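You operate a simulated robot arm through the tools that you are given. There is no shell and no other tool.

You are at the controls of a simulated robot arm. One attempt, no reset.

Task
Stir the milk even on LOW, then shut No. 1 burner and cover the pan.
Fine: No. 1 knob down to LOW first; no boiling over; wooden spoon back in No. 2 cup before the knob is shut; blue lid.

The check looks at the end state, three seconds after you hand in, the way a careful person would. Anything else that was tipped, shoved, dropped, spilled or broken makes it a failure. Lids that push on must go on centred and level and be pressed home; caps that screw on are set level and turned clockwise until they are tight.

Robot
A 7-joint arm with a three-finger gripper, fixed in place. Base frame: the origin is at the foot of the arm, x ahead of it, y to its left, z up; the work surface is at about z = 900. Units: mm, degrees, N and s.
Its first joint turns from -166.0 to 166.0 degrees. Payload 2.69 kg.
The TCP is the grasp point between the finger pads, 30 mm short of the fingertips. In the tool frame z runs along the fingers and y along their closing line. Largest opening 128 mm; the body of the gripper starts 117 mm behind the TCP.
Orientation is told as [roll, pitch, yaw] about the base's x, y, z axes, in that order, counted from this pose: with the fingers straight down and closing along the base's y, the tool's x points along the base's -x, its y along +y and its z along -z.

Tools
- The arm moves only by the tool servo_tool. Its argument "moves" is one flat list of numbers, 7 for each row, row after row: the shift along the tool's x, y, z in units of 25 mm (1.0 is 25 mm), then the turn, a rotation vector about the tool's x, y, z in units of 8 degrees (1.0 is 8 degrees), then the opening, from 0 (shut) to 1 (fully open). In form: [tx, ty, tz, ax, ay, az, claw, tx, ty, tz, ax, ay, az, claw, ...]. A call has 1 to 20 rows; each row shifts and turns the commanded pose from where the row before left it, along the tool's axes as they then stand. A call with a number of a shift or a turn outside -1 to 1 is refused whole. Rows are played at 5 a second. More than 50 mm and 8.6 degrees between two rows, or a gripper value outside its range, and nothing of the call is played. A pose out of reach is approached as far as the arm can. The call stops where the force on the tool passes 40 N (or 10 N more than at its start, if that is more) or the arm is blocked; 0.2 s more then pass. Each finger halts on what it meets, pressing with about 41 N; the grip force reading is that of the motor and also rises with nothing between the fingers. The clock runs only during rows and for 0.2 s after the last one: add rows that do not move to give the fingers time. It gives the time, the measured TCP pose, the force on the tool (base axes), the opening and the grip force at its end, in the units of the frame above (readings bear some noise), with the torque about the TCP (base axes, N m) and any sound that the robot's microphone picked up.
- Cameras (640 x 400 px; columns grow to the right, rows downward): "scene" is fixed at [222.6, 651.5, 1623.6]; the picture's right is [-0.39, -0.92, 0.00], its down [-0.49, 0.21, -0.85] and it looks along [0.78, -0.33, -0.53] (base axes); focal length 245 px, centre (320, 200). "wrist" rides on the gripper at [58, 54, -131] in the tool frame; the picture's right is [-0.68, 0.74, 0.00], its down [-0.62, -0.57, -0.55] and it looks along [-0.40, -0.37, 0.84] (tool axes); focal length 234 px, centre (320, 200). There is no depth. A picture from a camera that has moved, and an enlarged one, comes with that camera's place and axes in the base frame and with its lens.
- get_image(camera): a new picture of that camera. No time passes.
- lift_body(by): slides the trunk up (or, below 0, down) by that many mm; the arm rides with it, the base frame stays. It gives what a move gives, with no picture.
- zoom(camera, box): a new picture of the part [left, top, right, bottom] of that camera's present view, enlarged. No time passes.
- finish_job(): hands the job in; it is judged then, once.

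Places have to be worked out from the pictures, the camera data and where the tool is seen. Open the gripper and draw the arm clear of the work before you hand the job in, unless the task says otherwise.

The tools are called by a JSON object that holds its "name" and its "arguments". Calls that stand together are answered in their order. servo_tool: Moves the arm, as the interface text tells. Its arguments: {"type":"object","properties":{"moves":{"type":"array"}},"required":["moves"]} The other tools are called the same way: lift_body (by) slides the trunk up or down; get_image (camera) takes a picture; zoom (camera, box) takes an enlarged picture of a part of a camera's view; finish_job () hands the job in.

At the start:

```text
t: 0.0
tcp_pos: [739.1, 60.1, 1457.3]
tcp_rot: [0.0, 0.1, 0.1]
contact_force: [0.1, -1.0, -0.6]
torque: [-0.02, -0.02, -0.04]
finger_gap: 127.9
gripper_force: 0.0
trunk travel left (down, up): [-225.0, 125.0]
```

scene: 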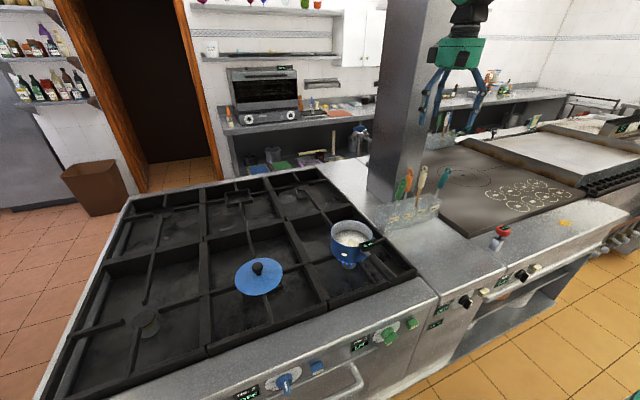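
wrist: 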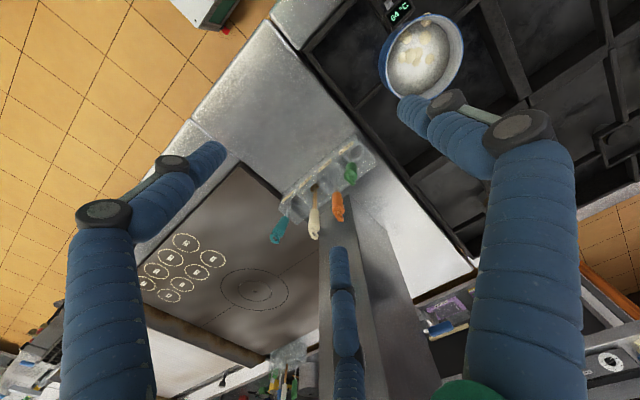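

I start by looking closely at the stove front, the pan and the cup rack to find the knobs, the labels and the spoons.

{"name": "zoom", "arguments": {"camera": "scene", "box": [220, 300, 440, 400]}}

{"name": "zoom", "arguments": {"camera": "scene", "box": [310, 200, 430, 275]}}

{"name": "zoom", "arguments": {"camera": "scene", "box": [370, 155, 466, 235]}}

{"name": "zoom", "arguments": {"camera": "wrist", "box": [250, 130, 400, 250]}}

{"name": "zoom", "arguments": {"camera": "wrist", "box": [360, 0, 500, 100]}}

```text
2.91 times, centred on (330, 350) of scene
camera zoom: at [222.6, 651.5, 1623.6], right [-0.39, -0.92, 0.0], down [-0.49, 0.21, -0.85], along [0.78, -0.33, -0.53], focal length 714 px, centre (291, -236)
```

zoom: 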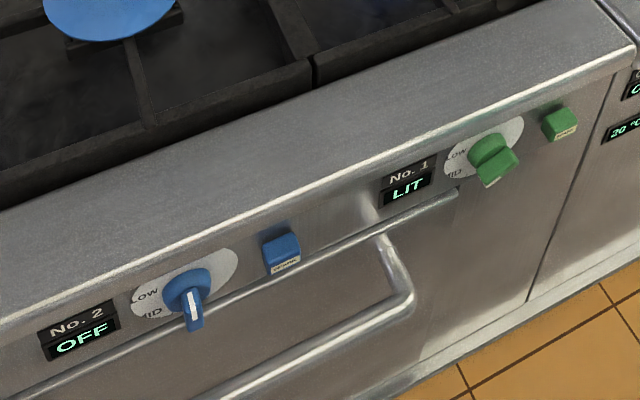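

```text
5.33 times, centred on (370, 238) of scene
camera zoom: at [222.6, 651.5, 1623.6], right [-0.39, -0.92, 0.0], down [-0.49, 0.21, -0.85], along [0.78, -0.33, -0.53], focal length 1308 px, centre (53, 0)
```

zoom: 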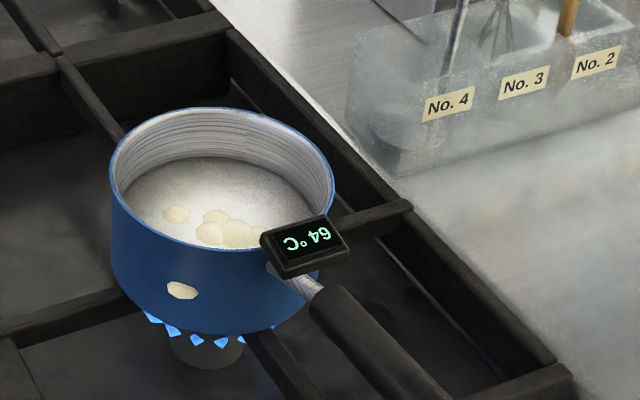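

```text
5.00 times, centred on (418, 195) of scene
camera zoom: at [222.6, 651.5, 1623.6], right [-0.39, -0.92, 0.0], down [-0.49, 0.21, -0.85], along [0.78, -0.33, -0.53], focal length 1226 px, centre (-170, 225)
```

zoom: 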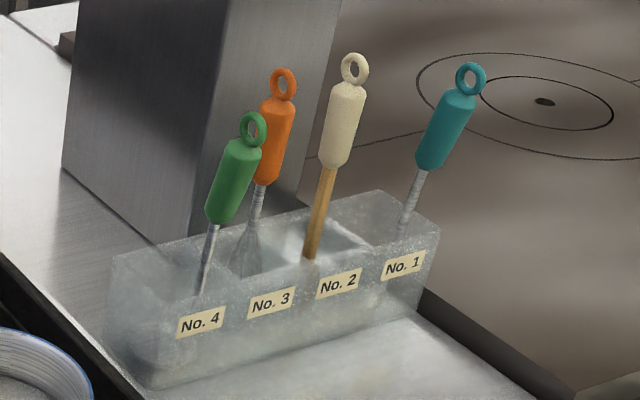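

```text
3.33 times, centred on (325, 190) of wrist
camera zoom: at [680.6, 112.7, 1588.5], right [0.68, 0.74, 0.0], down [0.62, -0.57, 0.55], along [0.4, -0.37, -0.84], focal length 781 px, centre (303, 233)
```

zoom: 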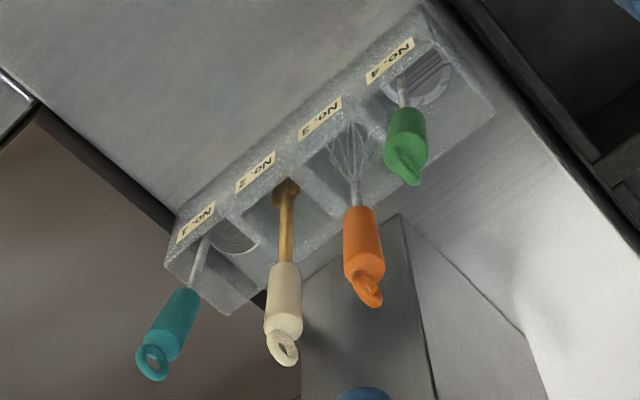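

```text
4.00 times, centred on (430, 50) of wrist
camera zoom: at [680.6, 112.7, 1588.5], right [0.68, 0.74, 0.0], down [0.62, -0.57, 0.55], along [0.4, -0.37, -0.84], focal length 937 px, centre (-120, 800)
```

zoom: 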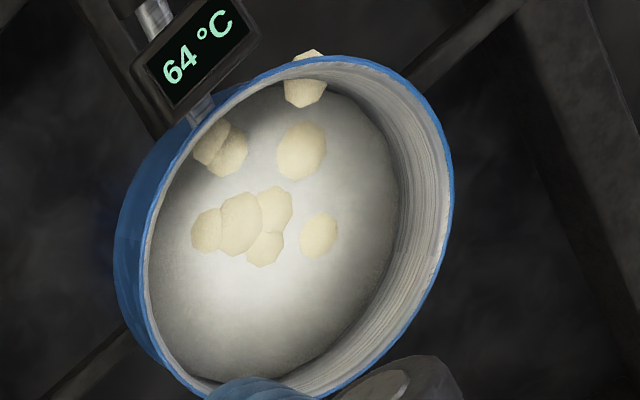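

The pan of lumpy milk is on No. 1 burner (64 °C, LIT), and the wooden spoon with the cream handle stands in cup No. 2. Next I look closer at the knob dials and the lid.

{"name": "zoom", "arguments": {"camera": "scene", "box": [365, 315, 421, 350]}}

{"name": "zoom", "arguments": {"camera": "scene", "box": [260, 360, 324, 400]}}

{"name": "zoom", "arguments": {"camera": "scene", "box": [220, 245, 300, 300]}}

{"name": "zoom", "arguments": {"camera": "scene", "box": [400, 220, 560, 320]}}

{"name": "zoom", "arguments": {"camera": "scene", "box": [320, 280, 440, 355]}}

```text
11.43 times, centred on (393, 332) of scene
camera zoom: at [222.6, 651.5, 1623.6], right [-0.39, -0.92, 0.0], down [-0.49, 0.21, -0.85], along [0.78, -0.33, -0.53], focal length 2803 px, centre (-514, -1314)
```

zoom: 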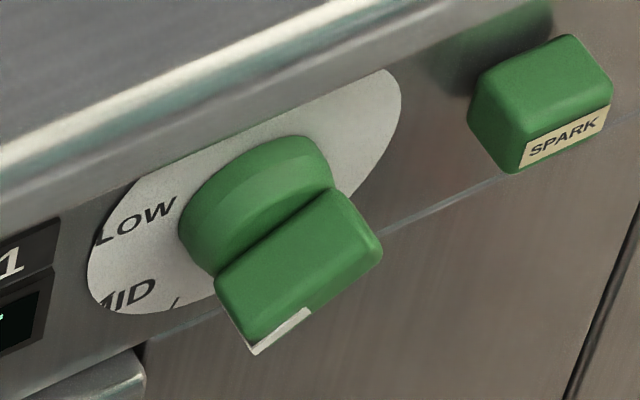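

```text
10.00 times, centred on (292, 380) of scene
camera zoom: at [222.6, 651.5, 1623.6], right [-0.39, -0.92, 0.0], down [-0.49, 0.21, -0.85], along [0.78, -0.33, -0.53], focal length 2453 px, centre (600, -1600)
```

zoom: 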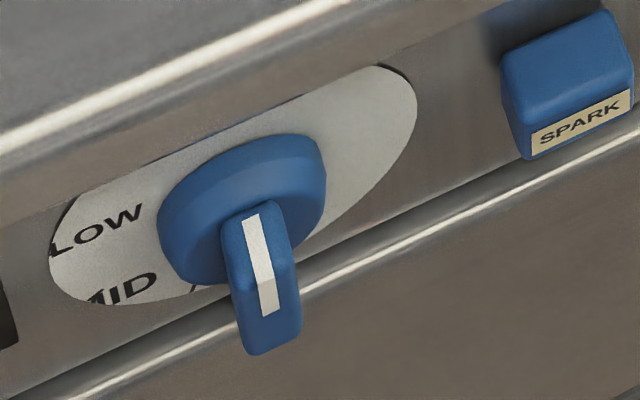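

```text
7.27 times, centred on (260, 272) of scene
camera zoom: at [222.6, 651.5, 1623.6], right [-0.39, -0.92, 0.0], down [-0.49, 0.21, -0.85], along [0.78, -0.33, -0.53], focal length 1784 px, centre (756, -327)
```

zoom: 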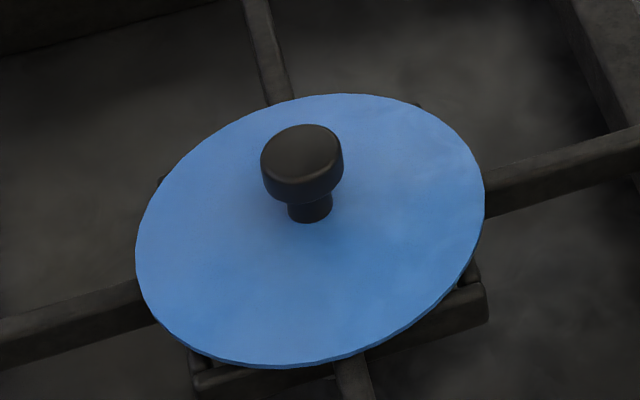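

```text
4.00 times, centred on (480, 270) of scene
camera zoom: at [222.6, 651.5, 1623.6], right [-0.39, -0.92, 0.0], down [-0.49, 0.21, -0.85], along [0.78, -0.33, -0.53], focal length 981 px, centre (-320, -80)
```

zoom: 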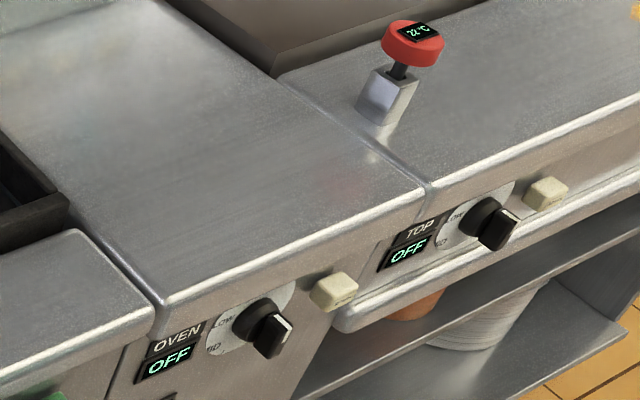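

```text
5.33 times, centred on (380, 318) of scene
camera zoom: at [222.6, 651.5, 1623.6], right [-0.39, -0.92, 0.0], down [-0.49, 0.21, -0.85], along [0.78, -0.33, -0.53], focal length 1308 px, centre (0, -427)
```

zoom: 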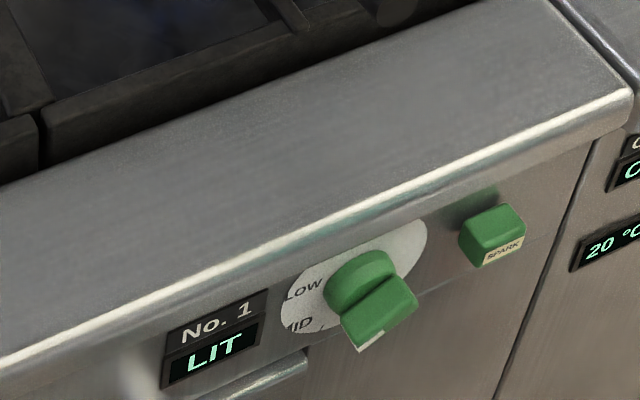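

I judge the No. 1 knob to be at about (540, 275, 825) on the front panel, the pan rim centre at about (836, 262, 1020), the spoon handle at about (933, -139, 1085–1160) and the lid at about (846, 622). I now back the arm off in front of the stove and tilt the tool to point along +x, ready for the No. 1 knob.

{"name": "servo_tool", "arguments": {"moves": [1, 0.43, 1, 0, -0.5625, 0, 0.6, 1, 0.43, 1, 0, -0.5625, 0, 0.6, 1, 0.43, 1, 0, -0.5625, 0, 0.6, 1, 0.43, 1, 0, -0.5625, 0, 0.6, 1, 0.43, 1, 0, -0.5625, 0, 0.6, 1, 0.43, 1, 0, -0.5625, 0, 0.6, 1, 0.43, 1, 0, -0.5625, 0, 0.6, 1, 0.43, 1, 0, -0.5625, 0, 0.6, 1, 0.43, 0, 0, -0.5625, 0, 0.6, 1, 0.43, 0, 0, -0.5625, 0, 0.6, 1, 0.43, 0, 0, -0.5625, 0, 0.6, 1, 0.43, 0, 0, -0.5625, 0, 0.6, 1, 0.43, 0, 0, -0.5625, 0, 0.6, 1, 0.43, 0, 0, -0.5625, 0, 0.6, 1, 0.43, 0, 0, -0.5625, 0, 0.6, 1, 0.43, 0, 0, -0.5625, 0, 0.6, 1, 0.43, -1, 0, -0.5625, 0, 0.6, 1, 0.43, -1, 0, -0.5625, 0, 0.6, 1, 0.43, -1, 0, -0.5625, 0, 0.6, 1, 0.43, -1, 0, -0.5625, 0, 0.6]}}

```text
t: 4.2
tcp_pos: [372.0, 317.7, 1035.4]
tcp_rot: [-66.2, -89.1, 65.8]
contact_force: [0.7, -0.4, 0.1]
torque: [-0.05, 0.03, -0.02]
finger_gap: 76.6
gripper_force: 0.1
out of reach, approached as far as the arm can: row 18, 19, 20
trunk travel left (down, up): [-225.0, 125.0]
```

The last rows were slightly out of reach (too near the base). I check the wrist and scene views here.

{"name": "get_image", "arguments": {"camera": "wrist"}}

{"name": "get_image", "arguments": {"camera": "scene"}}

```text
taken
camera wrist: at [240.8, 370.5, 976.6], right [0.01, 0.75, 0.67], down [-0.55, -0.55, 0.63], along [0.84, -0.37, 0.4], focal length 234 px, centre (320, 200)
```

wrist: 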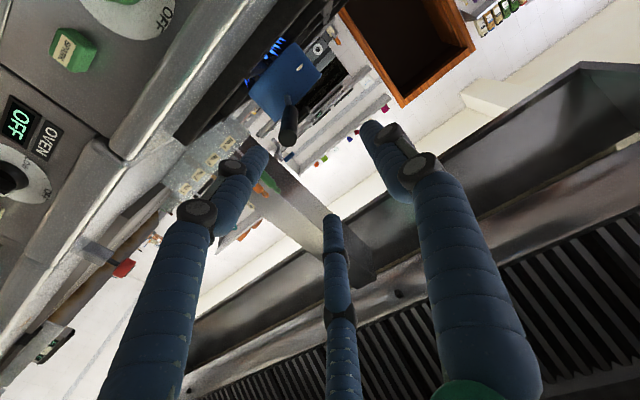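

```text
taken
```

scene: 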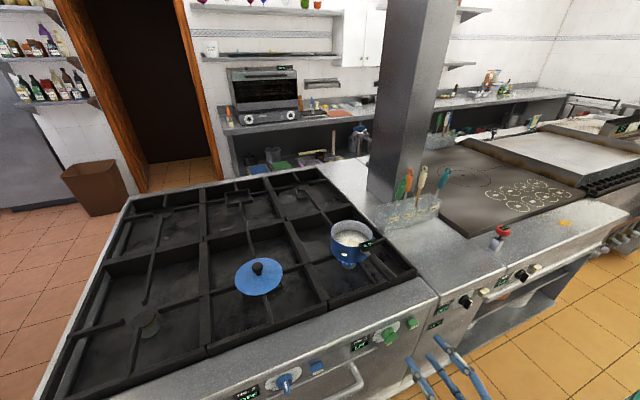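

The wrist view suggests three finger shapes, so I zoom in on the gripper in the scene view to understand its real shape before touching anything.

{"name": "zoom", "arguments": {"camera": "scene", "box": [380, 320, 508, 400]}}

{"name": "zoom", "arguments": {"camera": "wrist", "box": [0, 0, 200, 125]}}

{"name": "zoom", "arguments": {"camera": "wrist", "box": [140, 90, 500, 315]}}

```text
5.00 times, centred on (444, 360) of scene
camera zoom: at [222.6, 651.5, 1623.6], right [-0.39, -0.92, 0.0], down [-0.49, 0.21, -0.85], along [0.78, -0.33, -0.53], focal length 1226 px, centre (-300, -600)
```

zoom: 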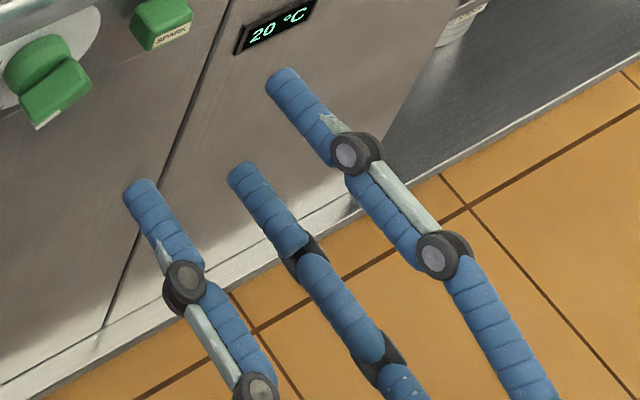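

```text
3.20 times, centred on (100, 62) of wrist
camera zoom: at [240.8, 370.5, 976.6], right [0.01, 0.75, 0.67], down [-0.55, -0.55, 0.63], along [0.84, -0.37, 0.4], focal length 749 px, centre (1024, 640)
```

zoom: 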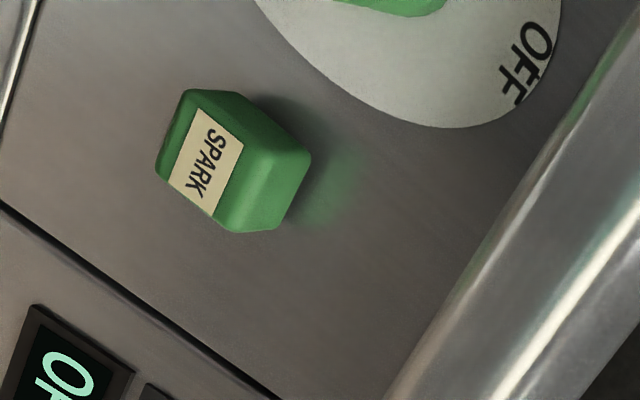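

```text
1.78 times, centred on (320, 202) of wrist
camera zoom: at [240.8, 370.5, 976.6], right [0.01, 0.75, 0.67], down [-0.55, -0.55, 0.63], along [0.84, -0.37, 0.4], focal length 416 px, centre (320, 196)
```

zoom: 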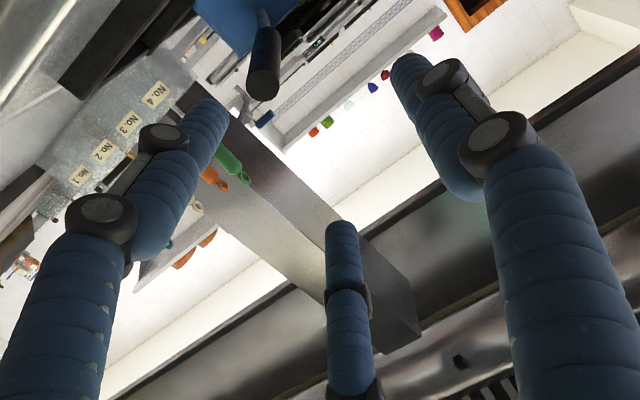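

The gripper is in front of the panel but about 225 mm too high. Lowering the trunk carries the whole pose down, so I slide it down by 200 mm.

{"name": "lift_body", "arguments": {"by": -200}}

{"name": "get_image", "arguments": {"camera": "wrist"}}

```text
t: 6.4
tcp_pos: [372.1, 317.5, 834.7]
tcp_rot: [-62.3, -89.1, 62.0]
contact_force: [-0.5, -0.5, 0.9]
torque: [-0.03, 0.01, 0.0]
finger_gap: 76.8
gripper_force: 0.2
trunk travel left (down, up): [-25.0, 325.0]
```

```text
taken
camera wrist: at [240.8, 370.2, 777.0], right [0.01, 0.75, 0.67], down [-0.55, -0.55, 0.63], along [0.84, -0.37, 0.4], focal length 234 px, centre (320, 200)
```

wrist: 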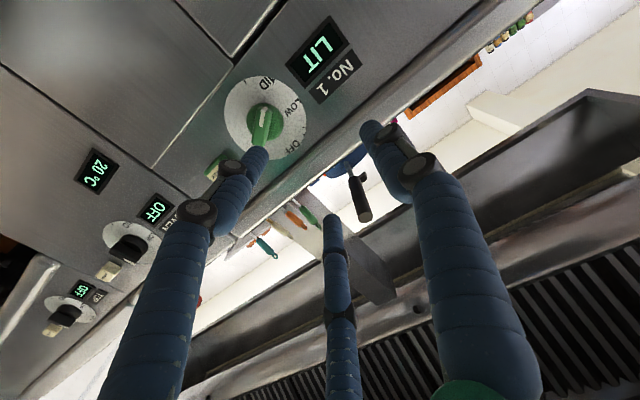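

{"name": "zoom", "arguments": {"camera": "wrist", "box": [210, 60, 338, 160]}}

{"name": "zoom", "arguments": {"camera": "scene", "box": [310, 200, 430, 275]}}

```text
4.00 times, centred on (274, 110) of wrist
camera zoom: at [240.8, 370.2, 777.0], right [0.01, 0.75, 0.67], down [-0.55, -0.55, 0.63], along [0.84, -0.37, 0.4], focal length 937 px, centre (504, 560)
```

zoom: 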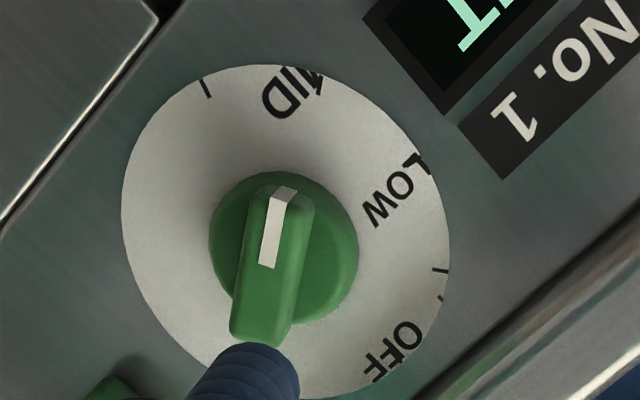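

```text
5.33 times, centred on (370, 238) of scene
camera zoom: at [222.6, 651.5, 1623.6], right [-0.39, -0.92, 0.0], down [-0.49, 0.21, -0.85], along [0.78, -0.33, -0.53], focal length 1308 px, centre (53, 0)
```

zoom: 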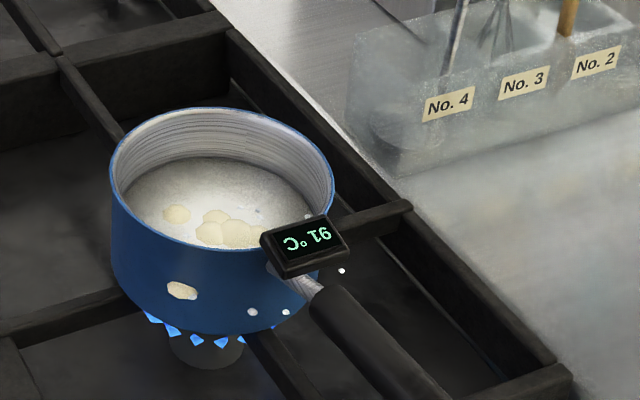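

The milk has gone from 64 to 91 °C in 6 s with the knob at MID, so time is short. The knob centre is at about (y 255, z 788) with the bar front at about x 536; OFF is straight up, LOW about 65° to the left of it and MID about 130°. I start towards a spot below the bar so that I can nudge it round to LOW with the left finger.

{"name": "servo_tool", "arguments": {"moves": [0.574, -0.836, 1, 0, 0, 0, 0.6, 0.574, -0.836, 1, 0, 0, 0, 0.6, 0.574, -0.836, 1, 0, 0, 0, 0.6]}}

```text
t: 7.2
tcp_pos: [458.1, 285.2, 834.5]
tcp_rot: [-63.2, -88.4, 62.6]
contact_force: [-0.8, 0.1, -0.4]
torque: [0.03, 0.0, 0.02]
finger_gap: 76.9
gripper_force: 0.0
out of reach, approached as far as the arm can: row 1, 2, 3
trunk travel left (down, up): [-25.0, 325.0]
```

The arm cannot go lower with the tool fully horizontal here, so I'll tilt the fingers down a bit. First a free look at the pan and the wrist view.

{"name": "zoom", "arguments": {"camera": "scene", "box": [310, 200, 430, 275]}}

{"name": "get_image", "arguments": {"camera": "wrist"}}

{"name": "get_image", "arguments": {"camera": "scene"}}

```text
5.33 times, centred on (370, 238) of scene
camera zoom: at [222.6, 651.5, 1623.6], right [-0.39, -0.92, 0.0], down [-0.49, 0.21, -0.85], along [0.78, -0.33, -0.53], focal length 1308 px, centre (53, 0)
```

zoom: 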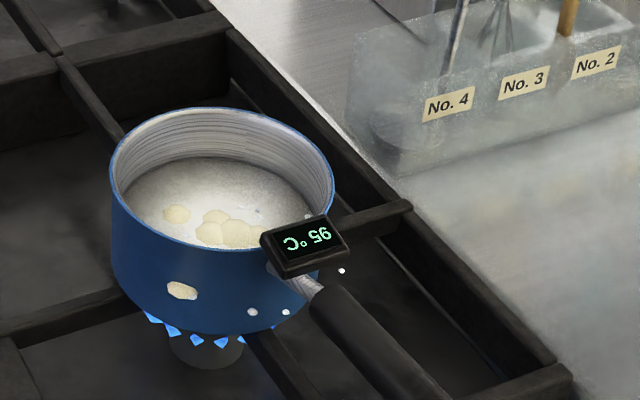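

```text
taken
camera wrist: at [325.5, 339.5, 775.9], right [0.02, 0.75, 0.66], down [-0.55, -0.54, 0.64], along [0.84, -0.37, 0.4], focal length 234 px, centre (320, 200)
```

wrist: 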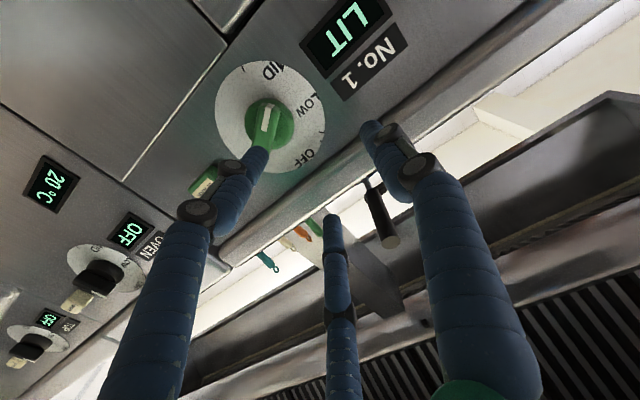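

```text
taken
```

scene: 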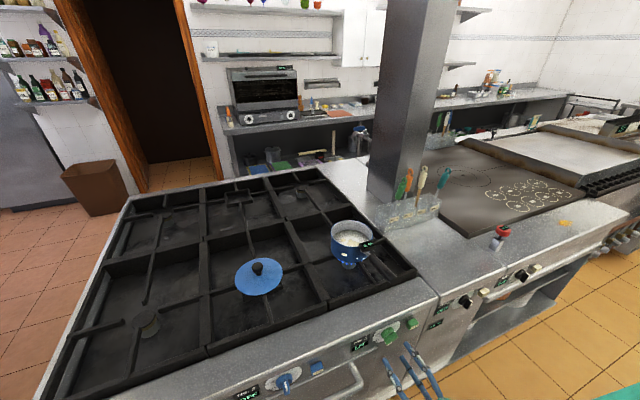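

The milk is at 95 °C, so every row counts. I tilt the tool about 30° down to get back within reach and move to just below and right of the knob's bar.

{"name": "servo_tool", "arguments": {"moves": [0.924, -1, 0.587, 0, 0.9375, 0, 0.6, 0.84, -1, 0.7, 0, 0.9375, 0, 0.6, 0.74, -1, 0.805, 0, 0.9375, 0, 0.6, -0.424, 0, 0.949, 0, 0.9375, 0, 0.6]}}

{"name": "get_image", "arguments": {"camera": "wrist"}}

{"name": "zoom", "arguments": {"camera": "scene", "box": [330, 200, 426, 260]}}

{"name": "zoom", "arguments": {"camera": "scene", "box": [345, 305, 457, 375]}}

```text
t: 8.2
tcp_pos: [525.7, 207.7, 767.1]
tcp_rot: [-1.7, -59.6, 1.1]
contact_force: [-27.1, -4.9, 21.1]
torque: [-0.57, -1.7, -0.9]
finger_gap: 90.9
gripper_force: 10.2
trunk travel left (down, up): [-25.0, 325.0]
```

```text
taken
camera wrist: at [383.0, 262.4, 782.1], right [0.35, 0.74, 0.57], down [-0.17, -0.55, 0.82], along [0.92, -0.38, -0.07], focal length 234 px, centre (320, 200)
```

wrist: 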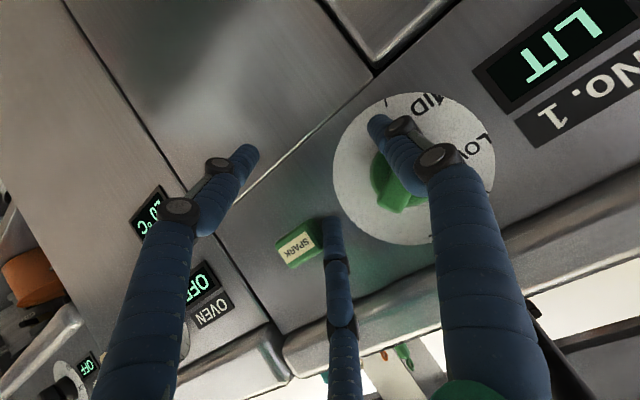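

```text
6.67 times, centred on (378, 230) of scene
camera zoom: at [222.6, 651.5, 1623.6], right [-0.39, -0.92, 0.0], down [-0.49, 0.21, -0.85], along [0.78, -0.33, -0.53], focal length 1635 px, centre (-67, 0)
```

zoom: 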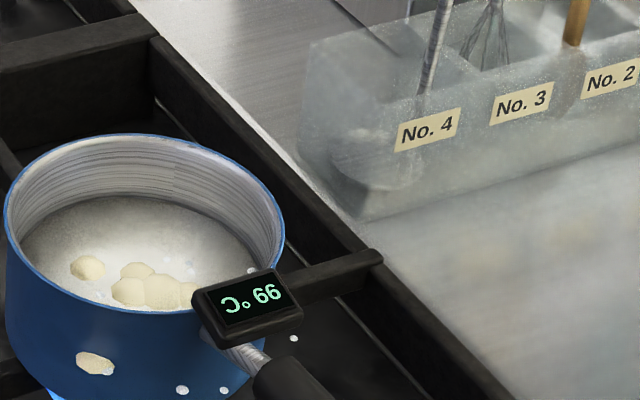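

```text
5.71 times, centred on (401, 340) of scene
camera zoom: at [222.6, 651.5, 1623.6], right [-0.39, -0.92, 0.0], down [-0.49, 0.21, -0.85], along [0.78, -0.33, -0.53], focal length 1402 px, centre (-143, -600)
```

zoom: 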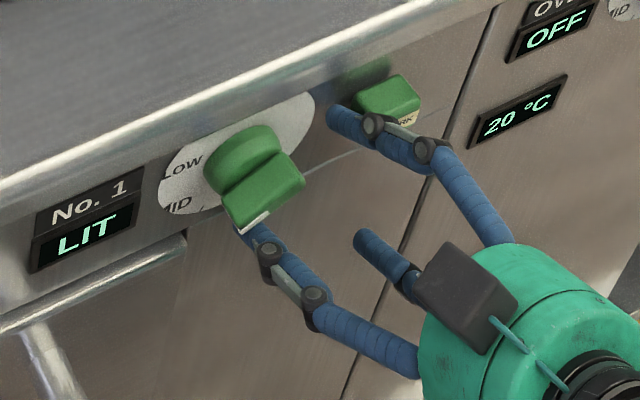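

The tool is in place at 99 °C; the force and torque readings fit the upper finger touching the panel, so this hand does have three fingers. I take a quick free close-up of the knob before the push.

{"name": "zoom", "arguments": {"camera": "wrist", "box": [300, 80, 500, 260]}}

```text
2.22 times, centred on (400, 170) of wrist
camera zoom: at [383.0, 262.4, 782.1], right [0.35, 0.74, 0.57], down [-0.17, -0.55, 0.82], along [0.92, -0.38, -0.07], focal length 520 px, centre (142, 267)
```

zoom: 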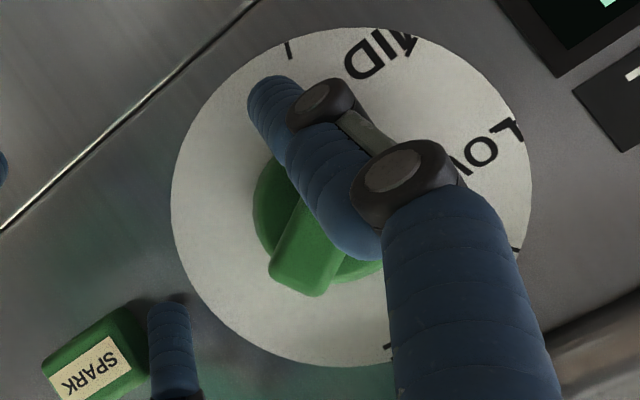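

The left finger sits just below the bar at about (552, 259, 750) as intended. I back off the panel slightly and sweep the bar up-left through about 65° to LOW.

{"name": "servo_tool", "arguments": {"moves": [-0.212, 0.72, -0.31, 0, 0, 0, 0.6, -0.397, 0.32, -0.233, 0, 0, 0, 0.6]}}

{"name": "zoom", "arguments": {"camera": "wrist", "box": [260, 60, 480, 240]}}

{"name": "zoom", "arguments": {"camera": "scene", "box": [345, 305, 457, 375]}}

{"name": "zoom", "arguments": {"camera": "scene", "box": [310, 200, 430, 275]}}

```text
t: 8.8
tcp_pos: [523.3, 236.4, 784.9]
tcp_rot: [-1.6, -59.5, 1.1]
contact_force: [-8.8, -6.0, -2.8]
torque: [-0.05, -0.16, -0.29]
finger_gap: 78.0
gripper_force: 0.8
trunk travel left (down, up): [-25.0, 325.0]
```

```text
2.22 times, centred on (370, 150) of wrist
camera zoom: at [380.1, 290.4, 800.2], right [0.35, 0.74, 0.57], down [-0.16, -0.55, 0.82], along [0.92, -0.38, -0.07], focal length 520 px, centre (209, 311)
```

zoom: 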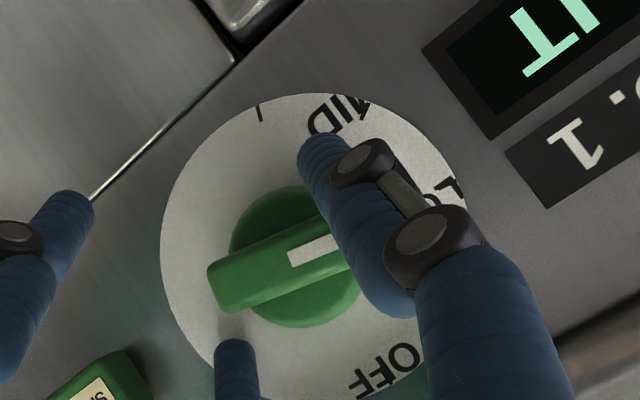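

```text
5.71 times, centred on (401, 340) of scene
camera zoom: at [222.6, 651.5, 1623.6], right [-0.39, -0.92, 0.0], down [-0.49, 0.21, -0.85], along [0.78, -0.33, -0.53], focal length 1402 px, centre (-143, -600)
```

zoom: 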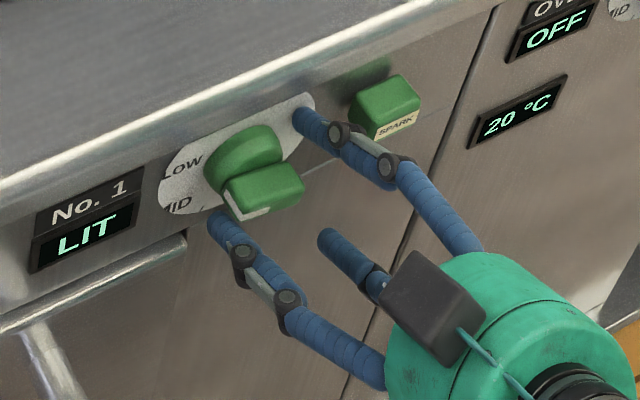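

```text
5.33 times, centred on (370, 238) of scene
camera zoom: at [222.6, 651.5, 1623.6], right [-0.39, -0.92, 0.0], down [-0.49, 0.21, -0.85], along [0.78, -0.33, -0.53], focal length 1308 px, centre (53, 0)
```

zoom: 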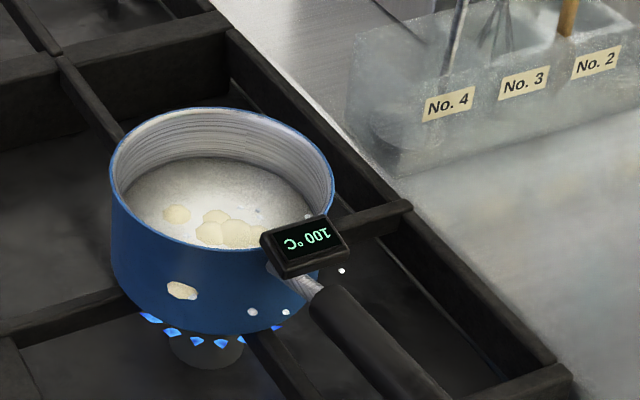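

The knob has swung most of the way: I read the pointer at about 73°, with LOW at about 66°. I nudge the bar up a few more millimetres.

{"name": "servo_tool", "arguments": {"moves": [-0.114, 0.05, -0.067, 0, 0, 0, 0.6]}}

{"name": "zoom", "arguments": {"camera": "wrist", "box": [260, 60, 480, 240]}}

{"name": "zoom", "arguments": {"camera": "scene", "box": [310, 200, 430, 275]}}

```text
t: 9.2
tcp_pos: [523.9, 236.8, 789.9]
tcp_rot: [-1.5, -59.6, 1.0]
contact_force: [-4.0, -2.5, -0.9]
torque: [0.12, -0.11, -0.23]
finger_gap: 78.2
gripper_force: 0.4
trunk travel left (down, up): [-25.0, 325.0]
```

```text
2.22 times, centred on (370, 150) of wrist
camera zoom: at [380.5, 292.4, 804.4], right [0.35, 0.74, 0.57], down [-0.17, -0.55, 0.82], along [0.92, -0.38, -0.07], focal length 520 px, centre (209, 311)
```

zoom: 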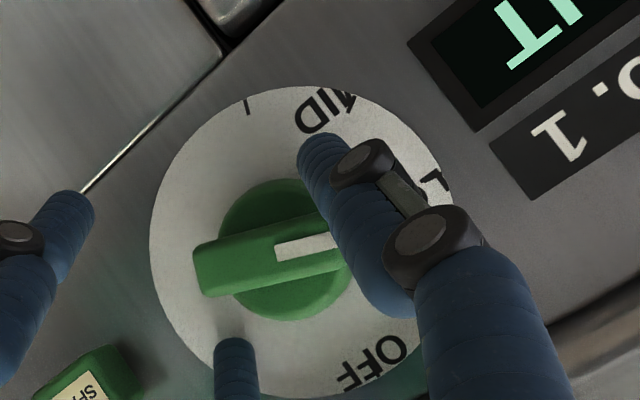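

```text
5.33 times, centred on (370, 238) of scene
camera zoom: at [222.6, 651.5, 1623.6], right [-0.39, -0.92, 0.0], down [-0.49, 0.21, -0.85], along [0.78, -0.33, -0.53], focal length 1308 px, centre (53, 0)
```

zoom: 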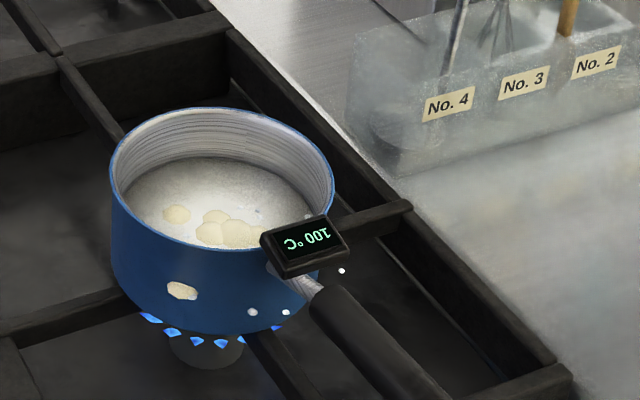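

The pointer now reads about 67°, on LOW, and the flame is smaller. I slide the finger off the bar and retract straight back so that I can check the dial and the temperature.

{"name": "servo_tool", "arguments": {"moves": [0.21, -0.2, 0.12, 0, 0, 0, 0.6, 0, 0, -1, 0, 0, 0, 0.6, 0, 0, -1, 0, 0, 0, 0.6]}}

{"name": "get_image", "arguments": {"camera": "wrist"}}

{"name": "zoom", "arguments": {"camera": "scene", "box": [345, 305, 457, 375]}}

{"name": "zoom", "arguments": {"camera": "scene", "box": [310, 200, 430, 275]}}

```text
t: 10.0
tcp_pos: [479.4, 233.7, 808.8]
tcp_rot: [-1.7, -59.5, 1.1]
contact_force: [0.7, 1.1, 0.3]
torque: [-0.04, 0.01, -0.03]
finger_gap: 76.7
gripper_force: 0.1
trunk travel left (down, up): [-25.0, 325.0]
```

```text
taken
camera wrist: at [336.7, 287.7, 823.5], right [0.35, 0.74, 0.57], down [-0.16, -0.55, 0.82], along [0.92, -0.38, -0.07], focal length 234 px, centre (320, 200)
```

wrist: 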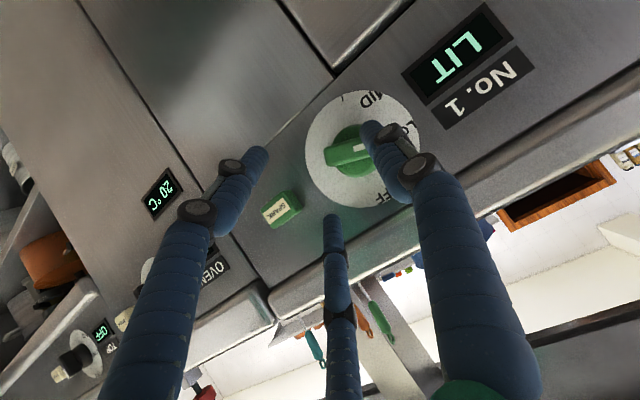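

```text
5.71 times, centred on (401, 340) of scene
camera zoom: at [222.6, 651.5, 1623.6], right [-0.39, -0.92, 0.0], down [-0.49, 0.21, -0.85], along [0.78, -0.33, -0.53], focal length 1402 px, centre (-143, -600)
```

zoom: 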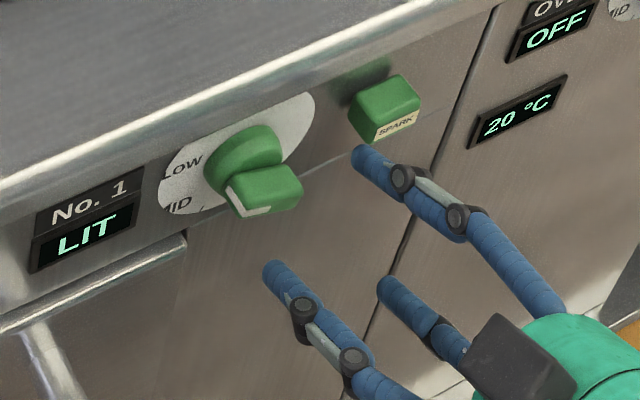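

```text
5.33 times, centred on (370, 238) of scene
camera zoom: at [222.6, 651.5, 1623.6], right [-0.39, -0.92, 0.0], down [-0.49, 0.21, -0.85], along [0.78, -0.33, -0.53], focal length 1308 px, centre (53, 0)
```

zoom: 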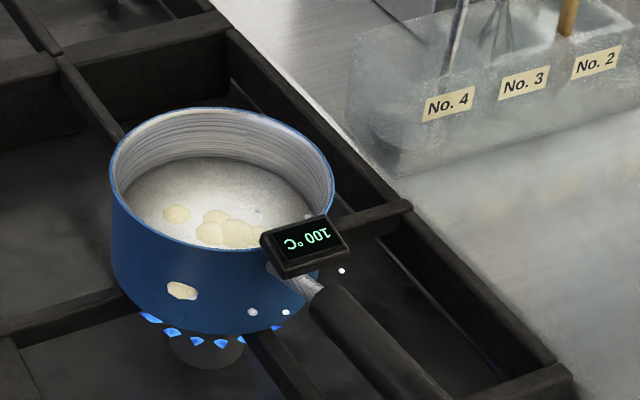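

LOW is set and the milk reads 100 °C. I zoom in on the small white dots near the pan and on the milk surface to see whether anything is spilling.

{"name": "zoom", "arguments": {"camera": "scene", "box": [325, 215, 381, 265]}}

{"name": "zoom", "arguments": {"camera": "scene", "box": [380, 325, 404, 345]}}

{"name": "zoom", "arguments": {"camera": "wrist", "box": [296, 80, 424, 210]}}

```text
8.00 times, centred on (353, 240) of scene
camera zoom: at [222.6, 651.5, 1623.6], right [-0.39, -0.92, 0.0], down [-0.49, 0.21, -0.85], along [0.78, -0.33, -0.53], focal length 1962 px, centre (56, -120)
```

zoom: 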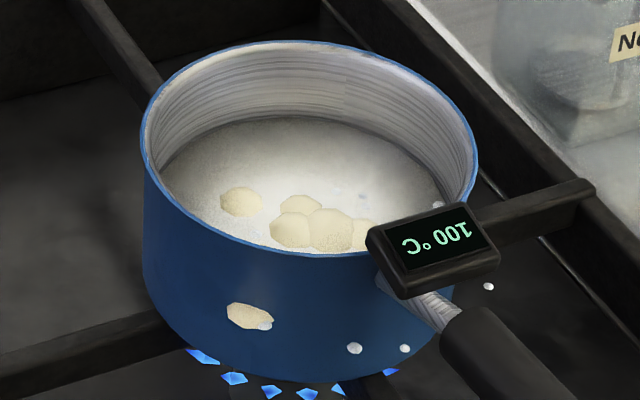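

```text
16.00 times, centred on (392, 335) of scene
camera zoom: at [222.6, 651.5, 1623.6], right [-0.39, -0.92, 0.0], down [-0.49, 0.21, -0.85], along [0.78, -0.33, -0.53], focal length 3925 px, centre (-832, -1960)
```

zoom: 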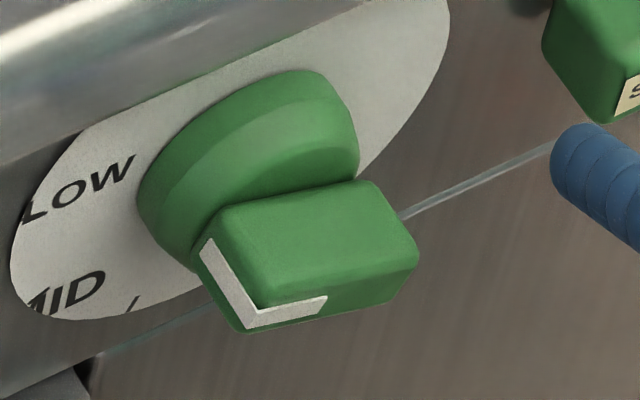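

```text
3.08 times, centred on (360, 145) of wrist
camera zoom: at [336.7, 287.7, 823.5], right [0.35, 0.74, 0.57], down [-0.16, -0.55, 0.82], along [0.92, -0.38, -0.07], focal length 720 px, centre (197, 369)
```

zoom: 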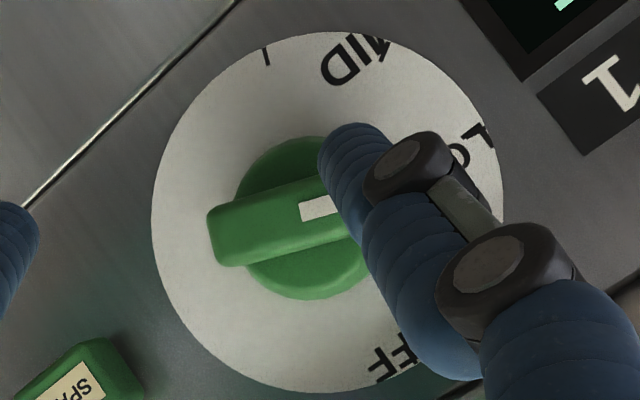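

The pointer sits on LOW, and I take the dots to be simmer bubbles since nothing is running over. I move straight up and over towards the spoon in cup No. 2, turning the tool to point down.

{"name": "servo_tool", "arguments": {"moves": [-1, -1, -1, 0, 0.9375, 0, 0.5, -1, -1, -1, 0, 0.9375, 0, 0.5, -1, -1, -1, 0, 0.9375, 0, 0.5, -1, -1, -1, 0, 0.9375, 0, 0.45, -1, -1, -1, 0, 0.9375, 0, 0.45, -1, -1, -1, 0, 0.9375, 0, 0.45, -1, -1, -1, 0, 0.9375, 0, 0.45, -1, -1, -1, 0, 0.9, 0, 0.45, -1, -0.432, -1, 0, 0, 0, 0.4, -1, -0.432, -1, 0, 0, 0, 0.4, -1, -0.432, -1, 0, 0, 0, 0.4, -1, -0.432, -1, 0, 0, 0, 0.4]}}

{"name": "get_image", "arguments": {"camera": "scene"}}

{"name": "zoom", "arguments": {"camera": "scene", "box": [325, 215, 381, 265]}}

{"name": "get_image", "arguments": {"camera": "wrist"}}

```text
t: 12.6
tcp_pos: [631.6, -5.0, 1177.7]
tcp_rot: [-0.7, 0.1, -0.4]
contact_force: [-1.2, 0.9, -0.1]
torque: [0.0, -0.02, 0.0]
finger_gap: 51.1
gripper_force: 0.0
trunk travel left (down, up): [-25.0, 325.0]
```

```text
taken
```

scene: 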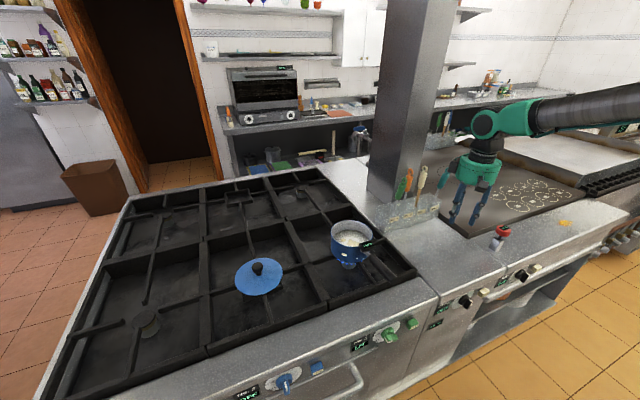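

```text
8.00 times, centred on (353, 240) of scene
camera zoom: at [222.6, 651.5, 1623.6], right [-0.39, -0.92, 0.0], down [-0.49, 0.21, -0.85], along [0.78, -0.33, -0.53], focal length 1962 px, centre (56, -120)
```

zoom: 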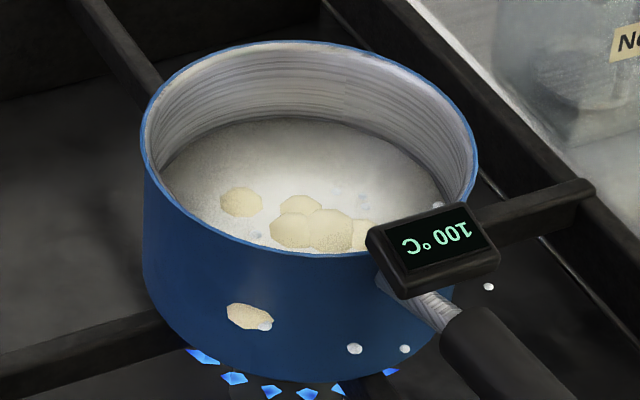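

```text
taken
camera wrist: at [572.9, 49.5, 1307.9], right [0.68, 0.73, -0.01], down [0.61, -0.56, 0.56], along [0.4, -0.39, -0.83], focal length 234 px, centre (320, 200)
```

wrist: 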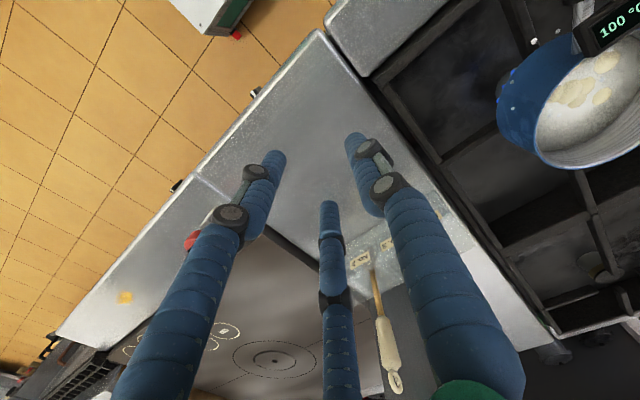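

Still 100 °C and not rising over. I get a closer look at the spoon handle from here to refine its position before moving over it.

{"name": "zoom", "arguments": {"camera": "wrist", "box": [330, 230, 458, 400]}}

{"name": "zoom", "arguments": {"camera": "scene", "box": [380, 160, 470, 230]}}

```text
2.35 times, centred on (394, 315) of wrist
camera zoom: at [572.9, 49.5, 1307.9], right [0.68, 0.73, -0.01], down [0.61, -0.56, 0.56], along [0.4, -0.39, -0.83], focal length 551 px, centre (146, -71)
```

zoom: 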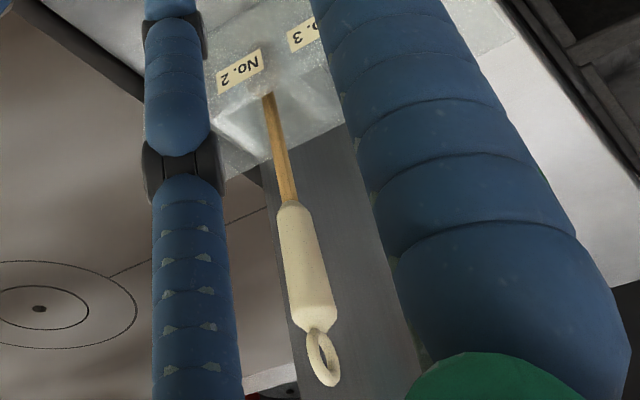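

```text
5.71 times, centred on (425, 195) of scene
camera zoom: at [222.6, 651.5, 1623.6], right [-0.39, -0.92, 0.0], down [-0.49, 0.21, -0.85], along [0.78, -0.33, -0.53], focal length 1402 px, centre (-280, 229)
```

zoom: 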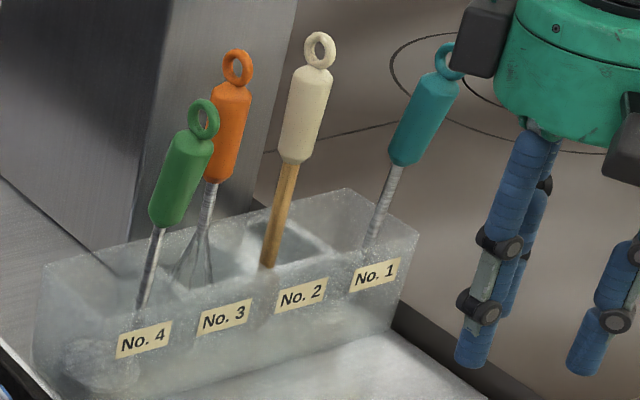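

Refined, the spoon handle stands vertical at about (944, -150), from z 1074 to 1150. I move on to a spot just short of it at z 1250 and look again.

{"name": "servo_tool", "arguments": {"moves": [-0.993, -0.49, -0.262, 0, 0, 0, 0.4, -0.993, -0.49, -0.262, 0, 0, 0, 0.4, -0.993, -0.49, -0.262, 0, 0, 0, 0.4, -0.993, -0.49, -0.262, 0, 0, 0, 0.4, -0.993, -0.49, -0.262, 0, 0, 0, 0.4, -0.993, -0.49, -0.262, 0, 0, 0, 0.4, -0.993, -0.49, -0.262, 0, 0, 0, 0.4, -0.993, -0.49, -0.262, 0, 0, 0, 0.4, -0.993, -0.49, -0.262, 0, 0, 0, 0.4, -0.993, -0.49, -0.262, 0, 0, 0, 0.4, -0.993, -0.49, -0.262, 0, 0, 0, 0.4]}}

{"name": "get_image", "arguments": {"camera": "wrist"}}

{"name": "zoom", "arguments": {"camera": "scene", "box": [310, 100, 500, 270]}}

```text
t: 15.0
tcp_pos: [904.7, -139.1, 1249.8]
tcp_rot: [-0.8, 0.2, -0.4]
contact_force: [-0.5, 0.3, -0.7]
torque: [0.0, -0.03, -0.04]
finger_gap: 51.2
gripper_force: 0.2
trunk travel left (down, up): [-25.0, 325.0]
```

```text
taken
camera wrist: at [846.0, -83.9, 1379.6], right [0.68, 0.73, -0.01], down [0.61, -0.56, 0.55], along [0.4, -0.39, -0.83], focal length 234 px, centre (320, 200)
```

wrist: 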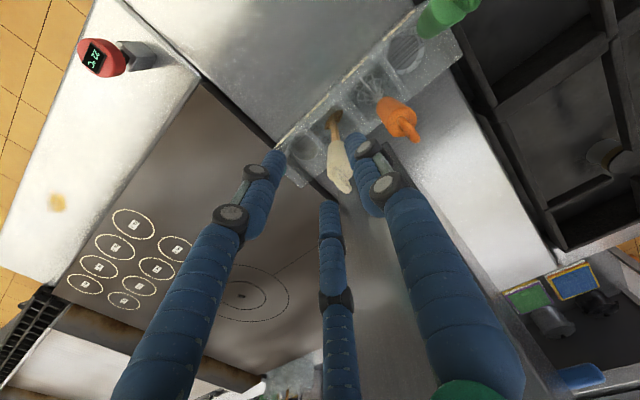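

```text
2.35 times, centred on (405, 185) of scene
camera zoom: at [222.6, 651.5, 1623.6], right [-0.39, -0.92, 0.0], down [-0.49, 0.21, -0.85], along [0.78, -0.33, -0.53], focal length 577 px, centre (120, 235)
```

zoom: 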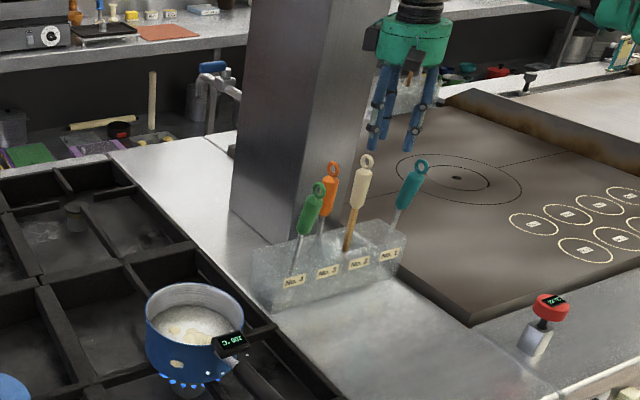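

The arm reached the spot easily. I zoom the wrist view on the handle to get its exact position under the gripper.

{"name": "zoom", "arguments": {"camera": "wrist", "box": [260, 60, 440, 220]}}

{"name": "zoom", "arguments": {"camera": "scene", "box": [325, 215, 381, 265]}}

{"name": "zoom", "arguments": {"camera": "scene", "box": [390, 110, 480, 220]}}

```text
2.50 times, centred on (350, 140) of wrist
camera zoom: at [846.0, -83.9, 1379.6], right [0.68, 0.73, -0.01], down [0.61, -0.56, 0.55], along [0.4, -0.39, -0.83], focal length 585 px, centre (245, 350)
```

zoom: 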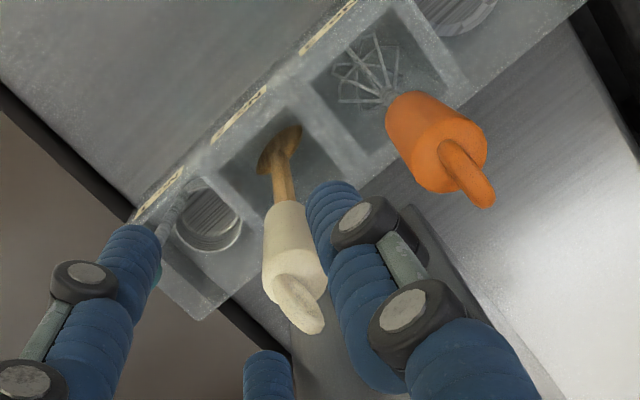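

```text
8.00 times, centred on (353, 240) of scene
camera zoom: at [222.6, 651.5, 1623.6], right [-0.39, -0.92, 0.0], down [-0.49, 0.21, -0.85], along [0.78, -0.33, -0.53], focal length 1962 px, centre (56, -120)
```

zoom: 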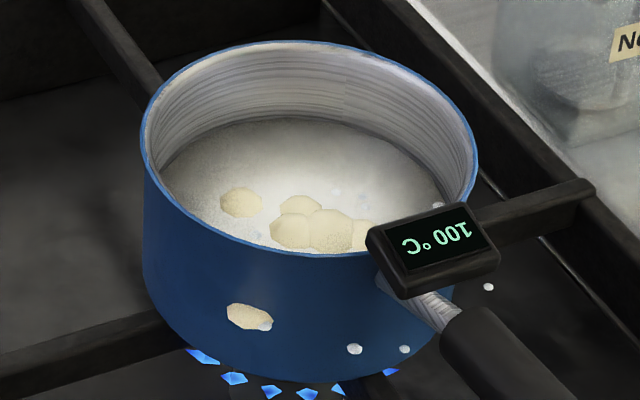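

```text
3.64 times, centred on (435, 165) of scene
camera zoom: at [222.6, 651.5, 1623.6], right [-0.39, -0.92, 0.0], down [-0.49, 0.21, -0.85], along [0.78, -0.33, -0.53], focal length 892 px, centre (-98, 327)
```

zoom: 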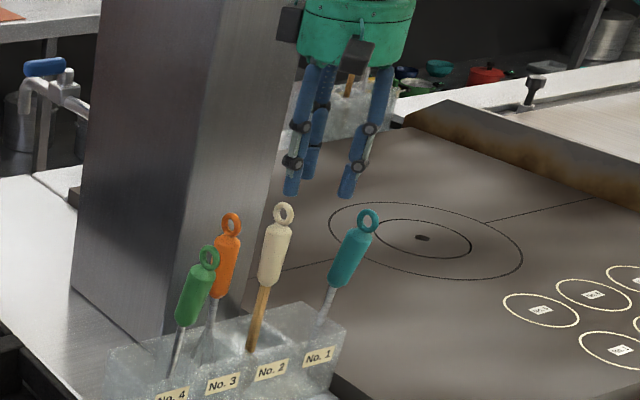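

The handle is at about (944.5, -149), with the orange whisk a safe 78 mm away. I centre over it at z 1250, start down and check that I stay within reach.

{"name": "servo_tool", "arguments": {"moves": [-0.8, -0.194, 0, 0, 0, 0, 0.47, -0.8, -0.194, 0.2, 0, 0, 0, 0.47, 0, 0, 0.8, 0, 0, 0, 0.47]}}

{"name": "zoom", "arguments": {"camera": "wrist", "box": [240, 80, 420, 260]}}

{"name": "zoom", "arguments": {"camera": "scene", "box": [390, 130, 480, 240]}}

```text
t: 15.8
tcp_pos: [945.0, -150.1, 1224.6]
tcp_rot: [-0.8, 0.1, -0.4]
contact_force: [-1.0, 0.5, 0.3]
torque: [0.0, 0.04, 0.03]
finger_gap: 60.2
gripper_force: 0.0
trunk travel left (down, up): [-25.0, 325.0]
```

```text
2.22 times, centred on (330, 170) of wrist
camera zoom: at [886.5, -95.5, 1354.4], right [0.68, 0.73, -0.01], down [0.61, -0.56, 0.56], along [0.4, -0.39, -0.83], focal length 520 px, centre (298, 267)
```

zoom: 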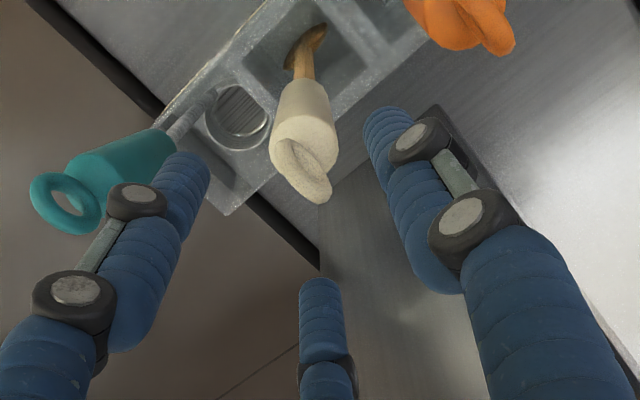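

```text
3.64 times, centred on (435, 185) of scene
camera zoom: at [222.6, 651.5, 1623.6], right [-0.39, -0.92, 0.0], down [-0.49, 0.21, -0.85], along [0.78, -0.33, -0.53], focal length 892 px, centre (-98, 254)
```

zoom: 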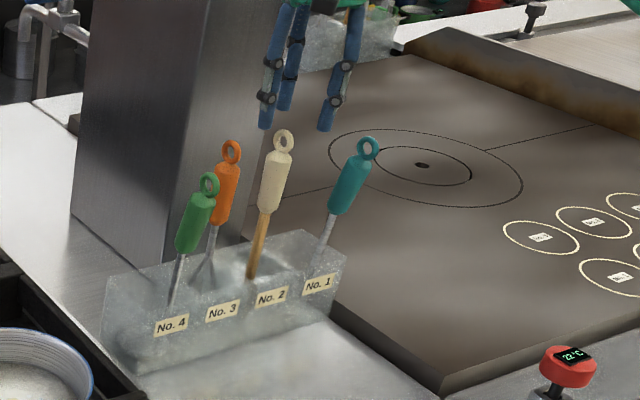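

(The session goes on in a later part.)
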